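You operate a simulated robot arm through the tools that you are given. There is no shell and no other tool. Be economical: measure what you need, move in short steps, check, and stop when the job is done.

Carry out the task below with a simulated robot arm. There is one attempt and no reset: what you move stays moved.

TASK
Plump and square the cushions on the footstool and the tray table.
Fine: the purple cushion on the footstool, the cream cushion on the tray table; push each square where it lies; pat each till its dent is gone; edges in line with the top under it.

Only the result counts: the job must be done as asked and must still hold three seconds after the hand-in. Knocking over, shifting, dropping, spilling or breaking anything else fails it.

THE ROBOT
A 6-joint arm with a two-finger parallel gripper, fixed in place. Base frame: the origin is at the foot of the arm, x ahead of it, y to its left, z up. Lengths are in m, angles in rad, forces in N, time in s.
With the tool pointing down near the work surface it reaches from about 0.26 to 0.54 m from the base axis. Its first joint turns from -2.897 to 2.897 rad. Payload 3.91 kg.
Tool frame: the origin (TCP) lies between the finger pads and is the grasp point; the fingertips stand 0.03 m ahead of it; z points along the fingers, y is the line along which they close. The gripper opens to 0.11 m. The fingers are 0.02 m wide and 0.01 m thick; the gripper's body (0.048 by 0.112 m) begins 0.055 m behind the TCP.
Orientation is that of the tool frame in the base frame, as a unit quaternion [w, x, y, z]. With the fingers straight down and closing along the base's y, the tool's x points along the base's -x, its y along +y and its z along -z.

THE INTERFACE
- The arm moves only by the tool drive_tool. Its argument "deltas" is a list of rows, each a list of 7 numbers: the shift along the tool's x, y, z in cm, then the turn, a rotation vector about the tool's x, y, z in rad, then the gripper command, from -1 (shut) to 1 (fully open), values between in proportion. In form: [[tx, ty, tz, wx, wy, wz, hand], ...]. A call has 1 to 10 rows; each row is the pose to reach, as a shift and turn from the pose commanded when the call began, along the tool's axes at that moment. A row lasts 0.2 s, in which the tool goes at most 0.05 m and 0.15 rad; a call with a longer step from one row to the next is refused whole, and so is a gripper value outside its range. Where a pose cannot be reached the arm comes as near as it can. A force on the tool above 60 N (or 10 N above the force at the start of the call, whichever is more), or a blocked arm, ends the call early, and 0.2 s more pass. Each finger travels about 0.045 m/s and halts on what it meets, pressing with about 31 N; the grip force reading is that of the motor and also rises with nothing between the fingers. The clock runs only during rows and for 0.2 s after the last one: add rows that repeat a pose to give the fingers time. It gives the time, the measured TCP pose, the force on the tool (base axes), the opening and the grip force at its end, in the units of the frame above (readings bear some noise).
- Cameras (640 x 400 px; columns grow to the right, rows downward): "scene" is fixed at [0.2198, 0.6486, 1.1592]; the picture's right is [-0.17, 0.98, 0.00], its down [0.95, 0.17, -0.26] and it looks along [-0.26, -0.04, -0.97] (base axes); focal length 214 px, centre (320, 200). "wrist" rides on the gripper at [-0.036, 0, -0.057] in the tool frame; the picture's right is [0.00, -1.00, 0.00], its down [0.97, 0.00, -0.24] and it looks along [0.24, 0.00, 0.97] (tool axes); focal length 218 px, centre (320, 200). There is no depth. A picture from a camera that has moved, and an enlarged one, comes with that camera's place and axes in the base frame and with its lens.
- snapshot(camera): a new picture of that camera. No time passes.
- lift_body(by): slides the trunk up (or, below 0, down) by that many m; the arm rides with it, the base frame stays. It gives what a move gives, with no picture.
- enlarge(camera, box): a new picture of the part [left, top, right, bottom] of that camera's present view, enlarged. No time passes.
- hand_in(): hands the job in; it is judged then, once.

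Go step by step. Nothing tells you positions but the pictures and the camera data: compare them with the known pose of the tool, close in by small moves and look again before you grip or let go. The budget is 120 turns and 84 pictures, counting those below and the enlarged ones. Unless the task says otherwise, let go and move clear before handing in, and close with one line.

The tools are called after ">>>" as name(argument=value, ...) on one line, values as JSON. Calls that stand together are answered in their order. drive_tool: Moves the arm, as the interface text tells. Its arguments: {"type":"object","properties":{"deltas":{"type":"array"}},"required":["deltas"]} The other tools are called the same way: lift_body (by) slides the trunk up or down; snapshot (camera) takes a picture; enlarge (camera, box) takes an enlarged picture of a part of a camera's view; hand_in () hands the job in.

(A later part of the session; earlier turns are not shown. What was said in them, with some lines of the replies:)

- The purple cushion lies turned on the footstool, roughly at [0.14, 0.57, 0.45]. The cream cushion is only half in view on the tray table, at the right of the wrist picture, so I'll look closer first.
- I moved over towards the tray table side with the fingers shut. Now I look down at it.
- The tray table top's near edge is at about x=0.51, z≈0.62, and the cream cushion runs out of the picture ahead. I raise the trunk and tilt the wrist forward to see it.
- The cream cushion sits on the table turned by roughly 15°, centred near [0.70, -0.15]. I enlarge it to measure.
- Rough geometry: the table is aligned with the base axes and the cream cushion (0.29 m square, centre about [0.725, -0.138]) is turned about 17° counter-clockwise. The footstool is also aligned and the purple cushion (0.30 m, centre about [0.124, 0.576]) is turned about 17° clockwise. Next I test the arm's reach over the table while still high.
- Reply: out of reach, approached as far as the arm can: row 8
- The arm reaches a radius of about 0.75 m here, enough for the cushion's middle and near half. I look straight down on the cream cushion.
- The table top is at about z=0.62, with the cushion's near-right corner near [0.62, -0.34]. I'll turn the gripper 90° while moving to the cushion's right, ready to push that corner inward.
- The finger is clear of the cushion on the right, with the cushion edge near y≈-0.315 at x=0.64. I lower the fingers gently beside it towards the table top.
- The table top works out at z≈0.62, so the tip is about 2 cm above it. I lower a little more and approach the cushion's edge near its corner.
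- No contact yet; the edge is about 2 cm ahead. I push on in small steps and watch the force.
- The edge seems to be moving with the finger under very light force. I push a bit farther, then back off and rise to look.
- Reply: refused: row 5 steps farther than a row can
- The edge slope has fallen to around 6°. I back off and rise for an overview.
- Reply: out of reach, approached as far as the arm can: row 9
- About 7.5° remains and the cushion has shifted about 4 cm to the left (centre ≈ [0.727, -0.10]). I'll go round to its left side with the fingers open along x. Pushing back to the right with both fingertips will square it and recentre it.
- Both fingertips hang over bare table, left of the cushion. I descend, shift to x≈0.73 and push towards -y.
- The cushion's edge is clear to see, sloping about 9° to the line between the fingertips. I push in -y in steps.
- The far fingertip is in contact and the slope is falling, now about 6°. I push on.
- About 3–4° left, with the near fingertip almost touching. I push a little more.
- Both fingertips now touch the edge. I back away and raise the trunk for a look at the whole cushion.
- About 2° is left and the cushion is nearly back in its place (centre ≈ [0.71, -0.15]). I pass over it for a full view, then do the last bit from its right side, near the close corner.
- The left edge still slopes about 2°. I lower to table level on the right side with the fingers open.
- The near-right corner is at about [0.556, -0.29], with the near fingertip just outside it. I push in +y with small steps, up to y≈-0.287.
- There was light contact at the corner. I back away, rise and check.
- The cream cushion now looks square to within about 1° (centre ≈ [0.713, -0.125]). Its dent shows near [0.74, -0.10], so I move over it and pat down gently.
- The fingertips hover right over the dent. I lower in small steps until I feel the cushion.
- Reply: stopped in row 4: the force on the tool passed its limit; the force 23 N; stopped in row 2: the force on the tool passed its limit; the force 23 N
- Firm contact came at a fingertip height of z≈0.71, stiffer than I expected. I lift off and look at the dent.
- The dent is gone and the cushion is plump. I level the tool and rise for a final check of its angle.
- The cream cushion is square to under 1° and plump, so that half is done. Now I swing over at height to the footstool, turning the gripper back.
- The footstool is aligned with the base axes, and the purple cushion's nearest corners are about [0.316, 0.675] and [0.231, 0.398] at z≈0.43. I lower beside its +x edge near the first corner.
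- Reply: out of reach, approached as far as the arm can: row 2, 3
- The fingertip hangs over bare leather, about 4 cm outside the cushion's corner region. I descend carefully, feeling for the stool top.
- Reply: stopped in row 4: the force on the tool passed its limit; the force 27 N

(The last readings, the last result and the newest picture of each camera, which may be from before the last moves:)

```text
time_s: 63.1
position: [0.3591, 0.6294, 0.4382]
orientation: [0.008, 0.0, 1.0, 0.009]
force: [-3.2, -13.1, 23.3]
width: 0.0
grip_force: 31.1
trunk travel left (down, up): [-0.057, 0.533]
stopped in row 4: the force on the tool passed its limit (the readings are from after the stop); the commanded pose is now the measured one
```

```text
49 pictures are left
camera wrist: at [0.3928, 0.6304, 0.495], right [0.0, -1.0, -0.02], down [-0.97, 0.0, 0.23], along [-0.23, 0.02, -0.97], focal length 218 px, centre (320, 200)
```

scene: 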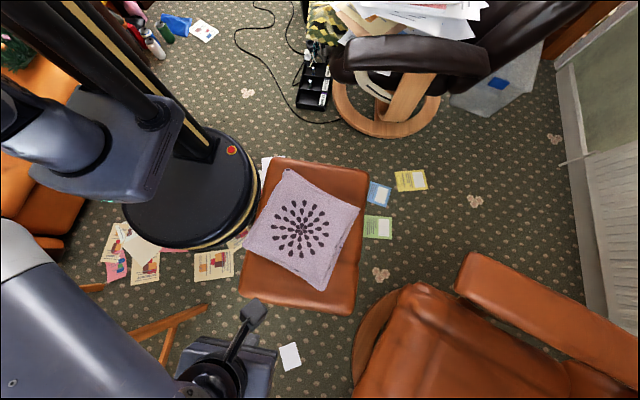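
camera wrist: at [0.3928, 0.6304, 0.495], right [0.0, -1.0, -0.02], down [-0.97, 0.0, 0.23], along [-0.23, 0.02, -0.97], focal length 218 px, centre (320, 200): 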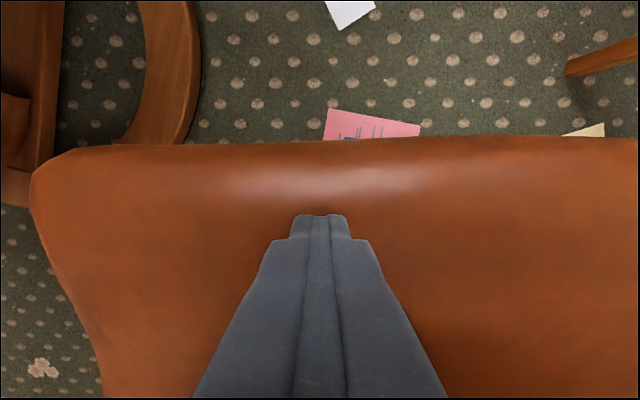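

I felt the stool top: it lies at z≈0.408, so the cushion spans about 0.41–0.49. I rise 1.3 cm, level the tool, then push in -x against the edge near the corner.

>>> drive_tool(deltas=[[0, 0, -1.3, 0.02, 0, 0, -1], [1.5, 0, -1.3, 0.02, 0, 0, -1], [3, 0, -1.3, 0.02, 0, 0, -1], [4, 0.5, -1.3, 0.02, 0, 0, -1], [5, 1, -1.3, 0.02, 0, 0, -1], [6, 1.5, -1.3, 0.02, 0, 0, -1]])

>>> enlarge(camera="scene", box=[220, 140, 420, 340])

```text
time_s: 64.5
position: [0.2973, 0.6463, 0.4461]
orientation: [0.005, 0.0, 1.0, -0.004]
force: [1.8, 0.5, 0.0]
width: 0.0002
grip_force: 30.8
trunk travel left (down, up): [-0.057, 0.533]
```

```text
2.00 times, centred on (320, 240) of scene
camera zoom: at [0.2198, 0.6486, 1.1592], right [-0.17, 0.98, 0.0], down [0.95, 0.17, -0.26], along [-0.26, -0.04, -0.97], focal length 429 px, centre (320, 120)
```

zoom: 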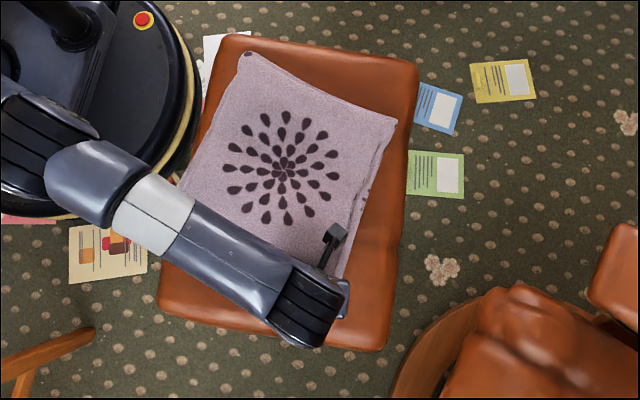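

The cushion is turning (about 6° so far) and the stool has stayed put. I push 3 cm more.

>>> drive_tool(deltas=[[1, 0.7, 0, 0, 0, 0, -1], [2, 1.3, 0, 0, 0, 0, -1], [3, 1.8, 0, 0, 0, 0, -1]])

>>> enlarge(camera="scene", box=[220, 140, 420, 340])

```text
time_s: 65.3
position: [0.2674, 0.6628, 0.4462]
orientation: [0.005, 0.0, 1.0, -0.003]
force: [0.5, 0.2, 0.2]
width: 0.0001
grip_force: 31.9
trunk travel left (down, up): [-0.057, 0.533]
```

```text
2.00 times, centred on (320, 240) of scene
camera zoom: at [0.2198, 0.6486, 1.1592], right [-0.17, 0.98, 0.0], down [0.95, 0.17, -0.26], along [-0.26, -0.04, -0.97], focal length 429 px, centre (320, 120)
```

zoom: 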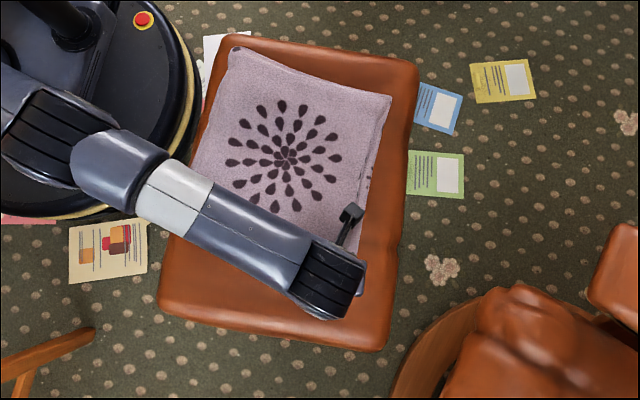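

About 9° remains and the centre has moved to about [0.09, 0.56]. I lift off and go over to the -x side, opening the fingers along y, so I can push back towards +x with both tips.

>>> drive_tool(deltas=[[-2, 0, 0, 0, 0, 0, -1], [-2, 0, -4, 0, 0, 0, -1], [-2, 0, -8, 0, 0, 0, -1], [-2, 0, -12, 0, 0, 0, -1], [-2, 0, -16, 0, 0, 0, -1], [2, -2, -17, 0, 0, 0, -1], [6, -4, -17, 0, 0, 0, 0], [10, -6, -17, 0, 0, 0, 0.5], [14, -8, -17, 0, 0, 0, 1], [18, -10, -17, 0, 0, 0, 1]])

>>> drive_tool(deltas=[[4, -1, 0, 0, 0, 0, 1], [8, -2, 0, 0, 0, 0, 1], [12, -3, 0, 0, 0, 0, 1], [16, -3.5, 0, 0, 0, 0, 1], [20, -3.5, 0, 0, 0, 0, 1], [23.5, -3.5, 0, 0, 0, 0, 1]])

>>> snapshot(camera="wrist")

>>> snapshot(camera="scene")

```text
time_s: 67.5
position: [0.0849, 0.5658, 0.6126]
orientation: [0.005, 0.001, 1.0, -0.003]
force: [0.3, 1.0, -0.2]
width: 0.0841
grip_force: 0.1
out of reach, approached as far as the arm can: row 1, 2, 3, 4, 5
trunk travel left (down, up): [-0.057, 0.533]
```

```text
time_s: 68.9
position: [-0.0977, 0.5464, 0.6273]
orientation: [0.0, 0.047, 0.999, 0.01]
force: [0.6, -0.3, -1.1]
width: 0.11
grip_force: 0.0
trunk travel left (down, up): [-0.057, 0.533]
```

```text
46 pictures are left
camera wrist: at [-0.064, 0.5432, 0.6841], right [-0.09, -1.0, -0.02], down [-0.97, 0.09, 0.24], along [-0.24, 0.04, -0.97], focal length 218 px, centre (320, 200)
```

wrist: 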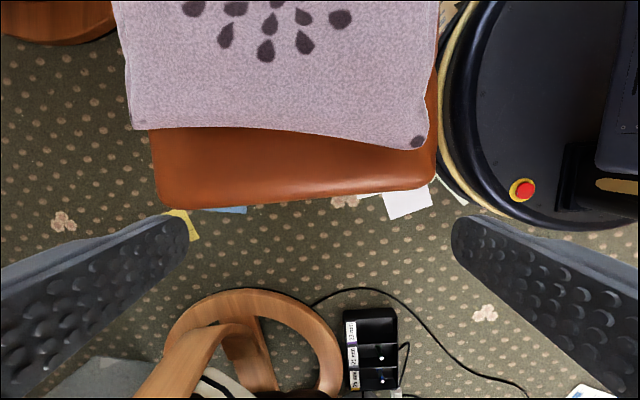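

```text
45 pictures are left
```

scene: 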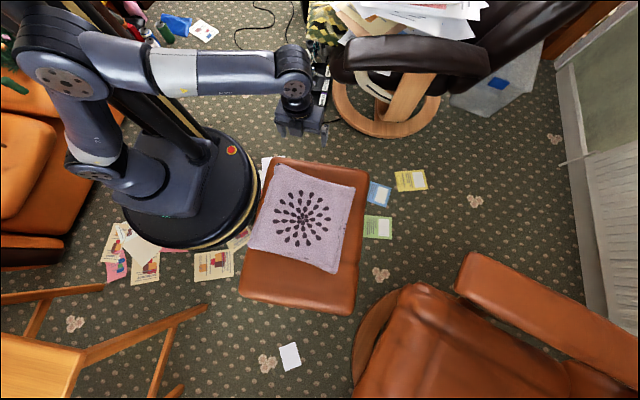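

The tool stopped a little short and slightly yawed. I hold a moment to see whether it settles.

>>> drive_tool(deltas=[[0, 0, 0, 0, 0, 0, 1], [0, 0, 0, 0, 0, 0, 1]])

```text
time_s: 69.5
position: [-0.1034, 0.5441, 0.619]
orientation: [0.003, 0.044, 0.999, 0.003]
force: [0.0, 0.0, 0.7]
width: 0.1101
grip_force: 0.1
trunk travel left (down, up): [-0.057, 0.533]
```

It seems a wrist joint limit is near. I turn the gripper 180° the other way, which leaves the fingers on the same line with more joint room.

>>> drive_tool(deltas=[[-2, 0, -1, 0, 0, -0.149, 1], [-4, 0, -2, 0, 0, -0.298, 1], [-4, 0, -3, 0, 0, -0.447, 1], [-4, 0, -3, 0, 0, -0.596, 1], [-4, 0, -3, 0, 0, -0.745, 1], [-4, 0, -3, 0, 0, -0.894, 1], [-4, 0, -3, 0, 0, -1.043, 1], [-4, 0, -3, 0, 0, -1.192, 1], [-4, 0, -3, 0, 0, -1.341, 1], [-4, 0, -3, 0, 0, -1.49, 1]])

>>> drive_tool(deltas=[[0, 0, 0, 0, 0, -0.149, 1], [0, 0, 0, 0, 0, -0.298, 1], [0, 0, 0, 0, 0, -0.447, 1], [0, 0, 0, 0, 0, -0.596, 1], [0, 0, 0, 0, 0, -0.745, 1], [0, 0, 0, 0, 0, -0.894, 1], [0, 0, 0, 0, 0, -1.043, 1], [0, 0, 0, 0, 0, -1.192, 1], [0, 0, 0, 0, 0, -1.341, 1], [0, 0, 0, 0, 0, -1.49, 1]])

>>> drive_tool(deltas=[[0, 0, 0, 0, 0, -0.1, 1], [0, 0, 0, 0, 0, -0.161, 1]])

>>> snapshot(camera="wrist")

```text
time_s: 71.7
position: [-0.095, 0.5345, 0.6285]
orientation: [-0.003, -0.669, 0.743, -0.017]
force: [-0.3, -0.3, -1.3]
width: 0.1101
grip_force: 0.0
trunk travel left (down, up): [-0.057, 0.533]
```

```text
time_s: 73.9
position: [-0.0962, 0.5357, 0.6327]
orientation: [0.01, 0.995, -0.095, 0.008]
force: [0.3, -0.4, -0.7]
width: 0.11
grip_force: 0.0
trunk travel left (down, up): [-0.057, 0.533]
```

```text
time_s: 74.5
position: [-0.0944, 0.5348, 0.6342]
orientation: [0.011, 1.0, -0.014, 0.008]
force: [-0.2, -1.2, 0.5]
width: 0.1099
grip_force: 0.0
trunk travel left (down, up): [-0.057, 0.533]
```

```text
44 pictures are left
camera wrist: at [-0.1326, 0.5388, 0.6901], right [0.03, 1.0, -0.02], down [0.97, -0.02, 0.26], along [0.25, -0.03, -0.97], focal length 218 px, centre (320, 200)
```

wrist: 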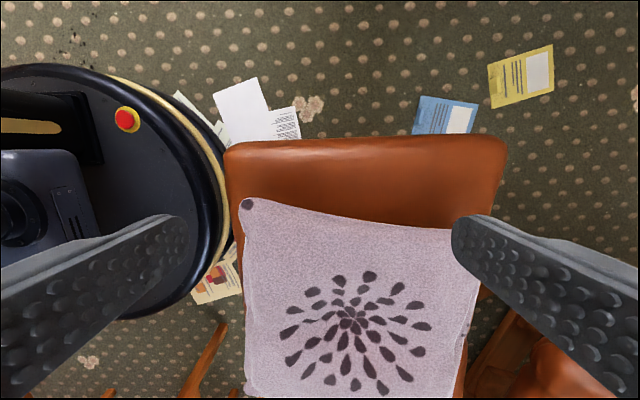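

The turn worked: the view now looks over the stool with the fingertips spanning the cushion's -x edge. I move a bit to -x and descend partway.

>>> drive_tool(deltas=[[-1.5, 0.5, 2, 0, 0, 0, 1], [-3, 1, 5, 0, 0, 0, 1], [-3, 1, 8, 0, 0, 0, 1], [-3, 1, 11, 0, 0, 0, 1], [-3, 1, 11, 0, 0, 0, 1]])

>>> snapshot(camera="wrist")

```text
time_s: 75.7
position: [-0.1263, 0.524, 0.5282]
orientation: [0.007, 1.0, -0.013, 0.006]
force: [-0.5, -0.4, -0.3]
width: 0.1101
grip_force: 0.1
trunk travel left (down, up): [-0.057, 0.533]
```

```text
43 pictures are left
camera wrist: at [-0.1638, 0.5272, 0.5836], right [0.02, 1.0, -0.01], down [0.97, -0.02, 0.25], along [0.25, -0.02, -0.97], focal length 218 px, centre (320, 200)
```

wrist: 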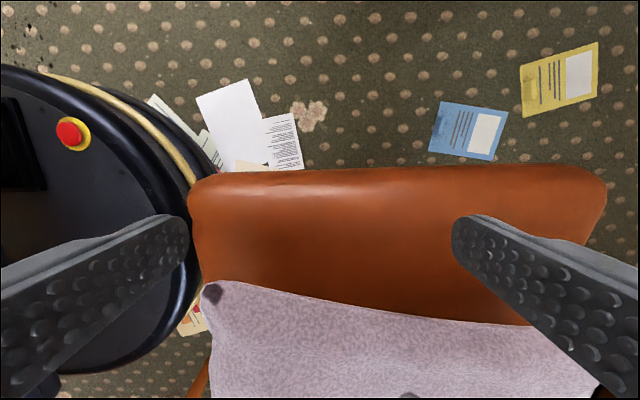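

The left fingertip lines up just inside the cushion's corner and both are clear. I descend to pushing height and correct the small yaw.

>>> drive_tool(deltas=[[0, 0, 3, 0, 0, -0.02, 1], [0, 0, 5, 0, 0, -0.02, 1], [0, 0, 7.3, 0, 0, -0.02, 1], [1.5, 0, 7.3, 0, 0, -0.02, 1], [2.5, 0, 7.3, 0, 0, -0.02, 1]])

>>> snapshot(camera="wrist")

```text
time_s: 76.9
position: [-0.1132, 0.5194, 0.4601]
orientation: [0.003, 1.0, 0.009, 0.006]
force: [0.7, 1.0, -1.0]
width: 0.1099
grip_force: 0.1
trunk travel left (down, up): [-0.057, 0.533]
```

```text
42 pictures are left
camera wrist: at [-0.1507, 0.5202, 0.5154], right [-0.02, 1.0, -0.01], down [0.97, 0.02, 0.25], along [0.25, 0.0, -0.97], focal length 218 px, centre (320, 200)
```

wrist: 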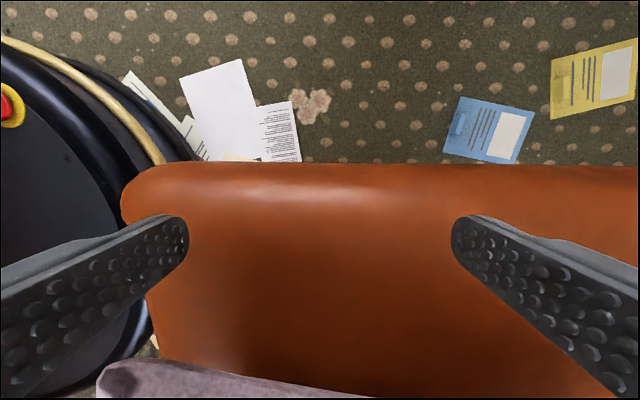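

Now I push towards +x: contact is expected after about 3.5 cm.

>>> drive_tool(deltas=[[1.5, 0, 0, 0, 0, 0, 1], [3, 0, 0, 0, 0, 0, 1], [4, 0, 0, 0, 0, 0, 1], [4.8, 0, 0, 0, 0, 0, 1], [5.5, 0, 0, 0, 0, 0, 1], [6.2, 0, 0, 0, 0, 0, 1]])

>>> snapshot(camera="wrist")

>>> enlarge(camera="scene", box=[220, 140, 420, 340])

```text
time_s: 78.3
position: [-0.05, 0.5203, 0.4607]
orientation: [0.003, 1.0, 0.009, 0.005]
force: [-2.5, -1.8, 3.0]
width: 0.1098
grip_force: 0.0
trunk travel left (down, up): [-0.057, 0.533]
```

```text
41 pictures are left
camera wrist: at [-0.0881, 0.5212, 0.5161], right [-0.02, 1.0, -0.01], down [0.97, 0.02, 0.25], along [0.25, 0.0, -0.97], focal length 218 px, centre (320, 200)
```

wrist: 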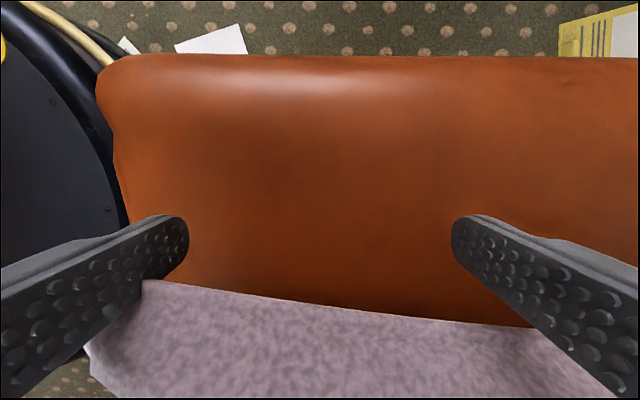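

```text
2.00 times, centred on (320, 240) of scene
camera zoom: at [0.2198, 0.6486, 1.1592], right [-0.17, 0.98, 0.0], down [0.95, 0.17, -0.26], along [-0.26, -0.04, -0.97], focal length 429 px, centre (320, 120)
```

zoom: 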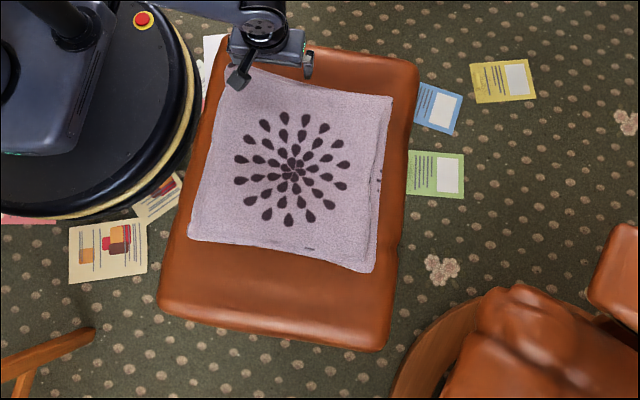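

The cushion now looks nearly square in the scene view. I back off to see all of its corners.

>>> drive_tool(deltas=[[-3, 0, 0, 0, 0, 0, 1], [-4, 0, -3, 0, 0, 0, 1], [-5, 0, -7, 0, 0, 0, 1], [-5, 0, -11, 0, 0, 0, 1]])

>>> enlarge(camera="scene", box=[230, 150, 380, 320])

>>> snapshot(camera="wrist")

```text
time_s: 79.3
position: [-0.0943, 0.5223, 0.5615]
orientation: [0.012, 1.0, 0.002, 0.008]
force: [0.3, 1.0, -0.5]
width: 0.1099
grip_force: 0.0
trunk travel left (down, up): [-0.057, 0.533]
```

```text
2.35 times, centred on (305, 235) of scene
camera zoom: at [0.2198, 0.6486, 1.1592], right [-0.17, 0.98, 0.0], down [0.95, 0.17, -0.26], along [-0.26, -0.04, -0.97], focal length 505 px, centre (355, 118)
```

zoom: 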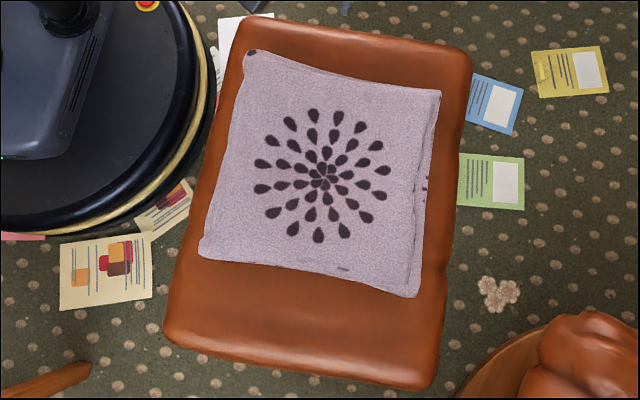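

```text
38 pictures are left
camera wrist: at [-0.1317, 0.5244, 0.6167], right [0.0, 1.0, -0.02], down [0.97, 0.01, 0.26], along [0.26, -0.02, -0.97], focal length 218 px, centre (320, 200)
```

wrist: 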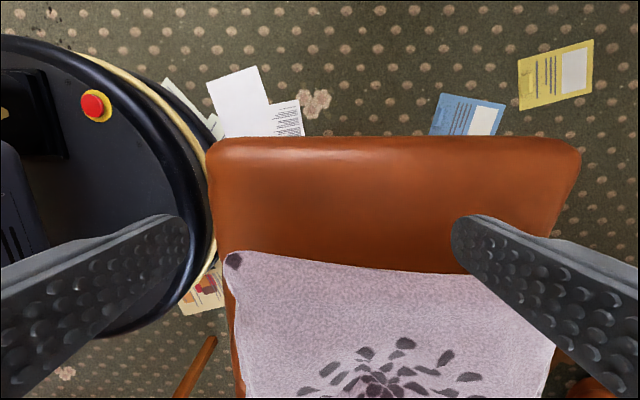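

By corner measurement the purple cushion is within about 1° of the stool edges, centre ≈ [0.11, 0.59]. I close the fingers and move above it to locate the dent.

>>> drive_tool(deltas=[[3, -1, -2, 0, 0, 0, 0], [6, -2, -3, 0, 0, 0, -1], [9, -3, -3, 0, 0, 0, -1], [12, -4, -3, 0, 0, 0, -1], [12, -4, -3, 0, 0, 0, -1], [12, -4, -3, 0, 0, 0, -1]])

>>> snapshot(camera="wrist")

```text
time_s: 80.7
position: [0.0187, 0.5621, 0.6012]
orientation: [0.004, 1.0, 0.01, 0.005]
force: [-0.2, 0.5, 0.1]
width: 0.0001
grip_force: 13.2
trunk travel left (down, up): [-0.057, 0.533]
```

```text
37 pictures are left
camera wrist: at [-0.0197, 0.5634, 0.6561], right [-0.02, 1.0, -0.01], down [0.97, 0.02, 0.25], along [0.25, 0.0, -0.97], focal length 218 px, centre (320, 200)
```

wrist: 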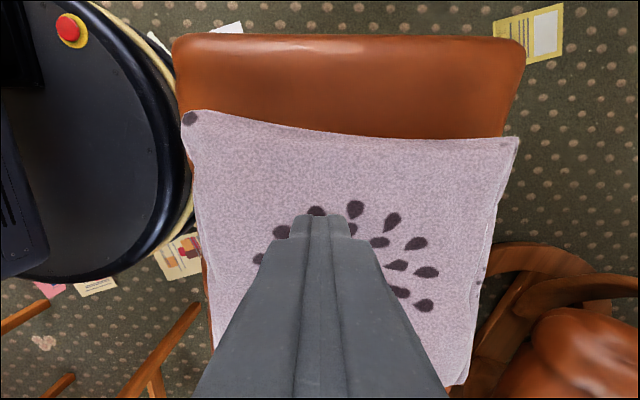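

The fingers hide the middle, so I move farther to +x and look again.

>>> drive_tool(deltas=[[4, 0, 0, 0, 0, 0, -1], [8, 0, 0, 0, 0, 0, -1], [12, 0, 0, 0, 0, 0, -1], [16, 0, 0, 0, 0, 0, -1], [20, 0, 0, 0, 0, 0, -1]])

>>> snapshot(camera="wrist")

```text
time_s: 81.9
position: [0.219, 0.5663, 0.6031]
orientation: [0.003, 1.0, 0.01, 0.005]
force: [-0.1, -1.1, 0.4]
width: 0.0
grip_force: 31.0
trunk travel left (down, up): [-0.057, 0.533]
```

```text
36 pictures are left
camera wrist: at [0.1805, 0.5672, 0.6595], right [-0.02, 1.0, -0.01], down [0.97, 0.02, 0.25], along [0.25, 0.0, -0.97], focal length 218 px, centre (320, 200)
```

wrist: 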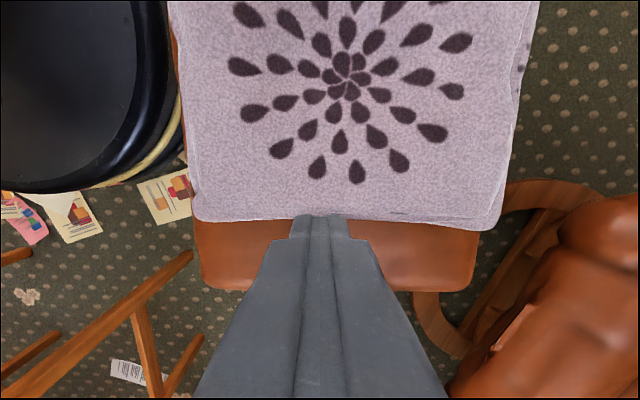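

The dent seems to sit at the pattern's centre, about [0.125, 0.585]. I move over it and pat down.

>>> drive_tool(deltas=[[-4, -1, 0, 0, 0, 0, -1], [-8, -2, 2, 0, 0, 0, -1], [-9.7, -2, 4, 0, 0, 0, -1], [-9.7, -2, 5.5, 0, 0, 0, -1]])

>>> drive_tool(deltas=[[0, 0, 1, 0, 0, 0, -1], [0, 0, 2, 0, 0, 0, -1], [0, 0, 3, 0, 0, 0, -1], [0, 0, 4, 0, 0, 0, -1], [0, 0, 5, 0, 0, 0, -1]])

```text
time_s: 82.9
position: [0.1209, 0.585, 0.5457]
orientation: [0.003, 1.0, 0.009, 0.006]
force: [0.2, -0.1, 1.2]
width: 0.0
grip_force: 31.0
trunk travel left (down, up): [-0.057, 0.533]
```

```text
time_s: 83.7
position: [0.1211, 0.5842, 0.5311]
orientation: [-0.006, 1.0, 0.009, 0.006]
force: [-1.3, -10.7, 24.6]
width: 0.0
grip_force: 30.8
trunk travel left (down, up): [-0.057, 0.533]
stopped in row 3: the force on the tool passed its limit (the readings are from after the stop); the commanded pose is now the measured one
```

I felt firm contact at a tip height of z≈0.50. I lift away and look at the result.

>>> drive_tool(deltas=[[0, 0, -1, 0, 0, 0, -1], [0, 0, -5, 0, 0, 0, -1], [4, 1, -8, 0, 0, 0, -1], [8, 2, -9, 0, 0, 0, -1], [12, 2, -10, 0, 0, 0, -1]])

>>> snapshot(camera="wrist")

>>> enlarge(camera="scene", box=[230, 150, 380, 320])

```text
refused: row 3 steps farther than a row can; nothing moved
```

```text
35 pictures are left
camera wrist: at [0.0833, 0.5859, 0.5871], right [-0.02, 1.0, 0.01], down [0.97, 0.02, 0.25], along [0.25, 0.01, -0.97], focal length 218 px, centre (320, 200)
```

wrist: 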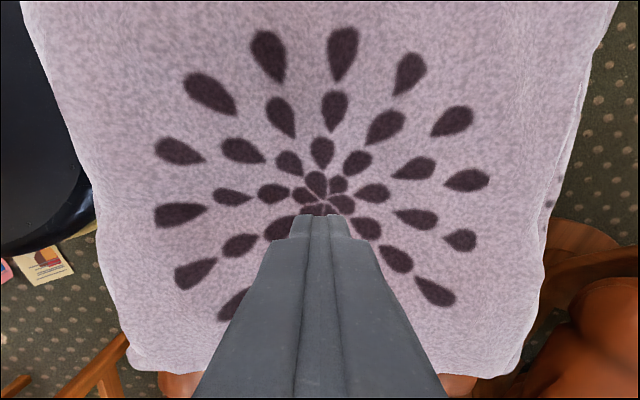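

```text
2.35 times, centred on (305, 235) of scene
camera zoom: at [0.2198, 0.6486, 1.1592], right [-0.17, 0.98, 0.0], down [0.95, 0.17, -0.26], along [-0.26, -0.04, -0.97], focal length 505 px, centre (355, 118)
```

zoom: 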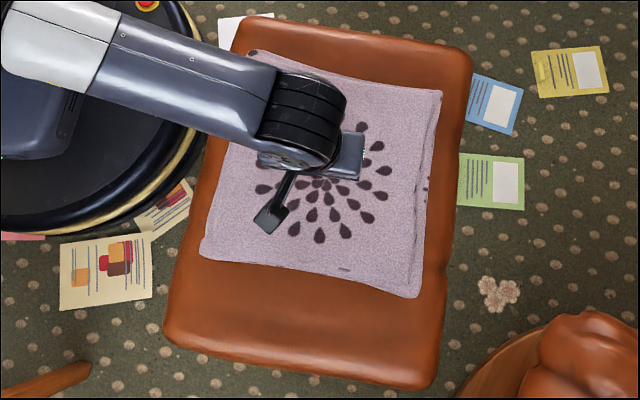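

The lift was refused for too long a step, so I lift in shorter ones and look.

>>> drive_tool(deltas=[[0, 0, -1, 0, 0, 0, -1], [0, 0, -4, 0, 0, 0, -1], [3, 1, -7, 0, 0, 0, -1], [7, 2, -8, 0, 0, 0, -1], [11, 2, -9, 0, 0, 0, -1]])

>>> snapshot(camera="wrist")

```text
time_s: 84.9
position: [0.232, 0.569, 0.6181]
orientation: [-0.002, 1.0, 0.01, 0.006]
force: [-0.7, 0.4, 0.3]
width: 0.0
grip_force: 31.2
trunk travel left (down, up): [-0.057, 0.533]
```

```text
33 pictures are left
camera wrist: at [0.1935, 0.5688, 0.6742], right [-0.02, 1.0, 0.01], down [0.97, 0.02, 0.25], along [0.25, 0.01, -0.97], focal length 218 px, centre (320, 200)
```

wrist: 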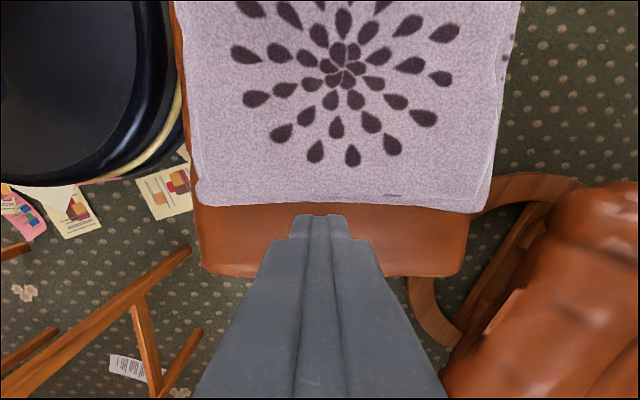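

>>> enlarge(camera="wrist", box=[160, 0, 520, 225])

>>> enlarge(camera="scene", box=[230, 150, 380, 320])

```text
1.78 times, centred on (340, 112) of wrist
camera zoom: at [0.1935, 0.5688, 0.6742], right [-0.02, 1.0, 0.01], down [0.97, 0.02, 0.25], along [0.25, 0.01, -0.97], focal length 388 px, centre (284, 356)
```

zoom: 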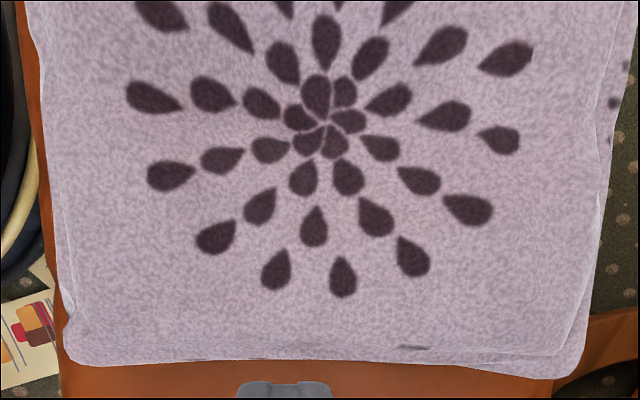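

```text
2.35 times, centred on (305, 235) of scene
camera zoom: at [0.2198, 0.6486, 1.1592], right [-0.17, 0.98, 0.0], down [0.95, 0.17, -0.26], along [-0.26, -0.04, -0.97], focal length 505 px, centre (355, 118)
```

zoom: 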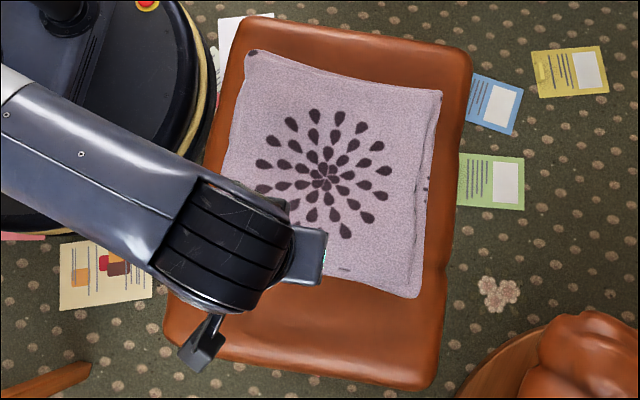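

The folds still show, so the cushion isn't fully plump yet; the cream one took two pats. I pat again at its centre.

>>> drive_tool(deltas=[[-4, -0.5, 0, 0, 0, 0, -1], [-8, -1, 2, 0, 0, 0, -1], [-11, -1.8, 4, 0, 0, 0, -1], [-11, -1.8, 7, 0, 0, 0, -1]])

>>> drive_tool(deltas=[[0, 0, 1, 0, 0, 0, -1], [0, 0, 2, 0, 0, 0, -1], [0, 0, 3, 0, 0, 0, -1], [0, 0, 4, 0, 0, 0, -1]])

>>> drive_tool(deltas=[[0, 0, -1, 0, 0, 0, -1], [0, 0, -4, 0, 0, 0, -1], [3, 1, -7, 0, 0, 0, -1], [7, 2, -8, 0, 0, 0, -1], [11, 2, -9, 0, 0, 0, -1]])

>>> snapshot(camera="wrist")

```text
time_s: 85.9
position: [0.1223, 0.585, 0.5466]
orientation: [-0.002, 1.0, 0.008, 0.006]
force: [-0.1, -1.1, 0.3]
width: 0.0001
grip_force: 31.0
trunk travel left (down, up): [-0.057, 0.533]
```

```text
time_s: 86.7
position: [0.1218, 0.5859, 0.5308]
orientation: [-0.011, 1.0, 0.009, 0.006]
force: [-1.9, -11.1, 25.7]
width: 0.0
grip_force: 30.7
trunk travel left (down, up): [-0.057, 0.533]
stopped in row 4: the force on the tool passed its limit (the readings are from after the stop); the commanded pose is now the measured one
```

```text
time_s: 87.9
position: [0.2306, 0.5671, 0.618]
orientation: [-0.007, 1.0, 0.01, 0.007]
force: [-0.5, -0.4, -0.8]
width: 0.0
grip_force: 30.9
trunk travel left (down, up): [-0.057, 0.533]
```

```text
30 pictures are left
camera wrist: at [0.1928, 0.5673, 0.6741], right [-0.02, 1.0, 0.02], down [0.97, 0.01, 0.25], along [0.25, 0.02, -0.97], focal length 218 px, centre (320, 200)
```

wrist: 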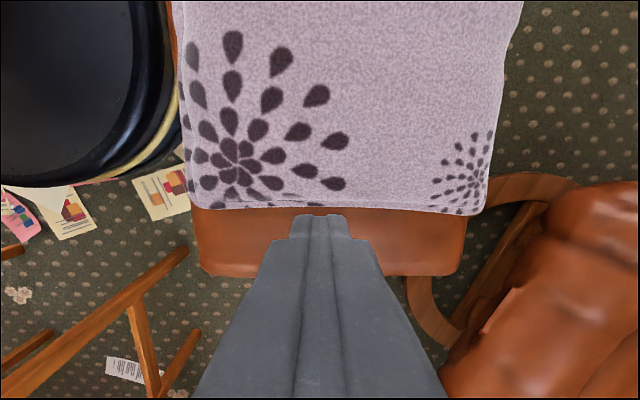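

The cushion has plumped up and its dent is gone. I raise the arm clear and measure its angle in the scene view.

>>> lift_body(by=0.4)

>>> drive_tool(deltas=[[4, 4, 0, 0, 0, 0, -1], [7, 8, 0, 0, 0, 0, -1], [10, 12, 0, 0, 0, 0, -1], [13, 16, 0, 0, 0, 0, -1], [15, 20, 0, 0, 0, 0, -1], [17, 24, 0, 0, 0, 0, -1]])

>>> enlarge(camera="scene", box=[230, 150, 380, 320])

```text
time_s: 91.7
position: [0.2314, 0.567, 1.0192]
orientation: [-0.008, 1.0, 0.01, 0.007]
force: [0.8, -0.2, -0.8]
width: 0.0
grip_force: 30.7
trunk travel left (down, up): [-0.457, 0.133]
```

```text
refused: row 1 steps farther than a row can; nothing moved
```

```text
2.35 times, centred on (305, 235) of scene
camera zoom: at [0.2198, 0.6486, 1.1592], right [-0.17, 0.98, 0.0], down [0.95, 0.17, -0.26], along [-0.26, -0.04, -0.97], focal length 505 px, centre (355, 118)
```

zoom: 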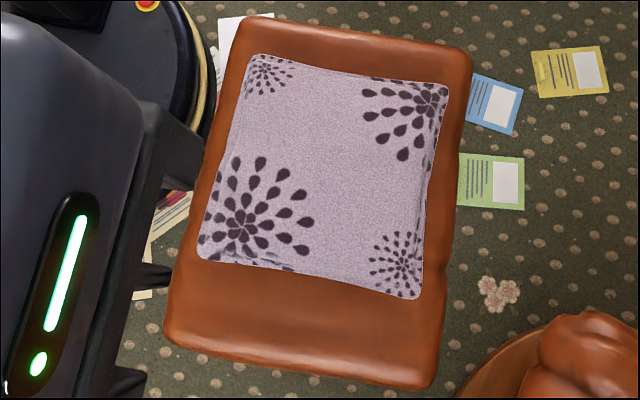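

The purple cushion is plump and its edges lie within about 0.5° of the stool's, and the stool hasn't moved. The cream cushion was already confirmed square and plump, and the arm is well clear, so I hand in.

>>> hand_in()

```text
The job is handed in.
```

I squared both cushions where they lie and patted them until their dents were gone: by my picture measurements, the purple is within about 0.5° of the footstool's edges and the cream within about 1° of the tray table's; each ended about 2 cm from where it started.
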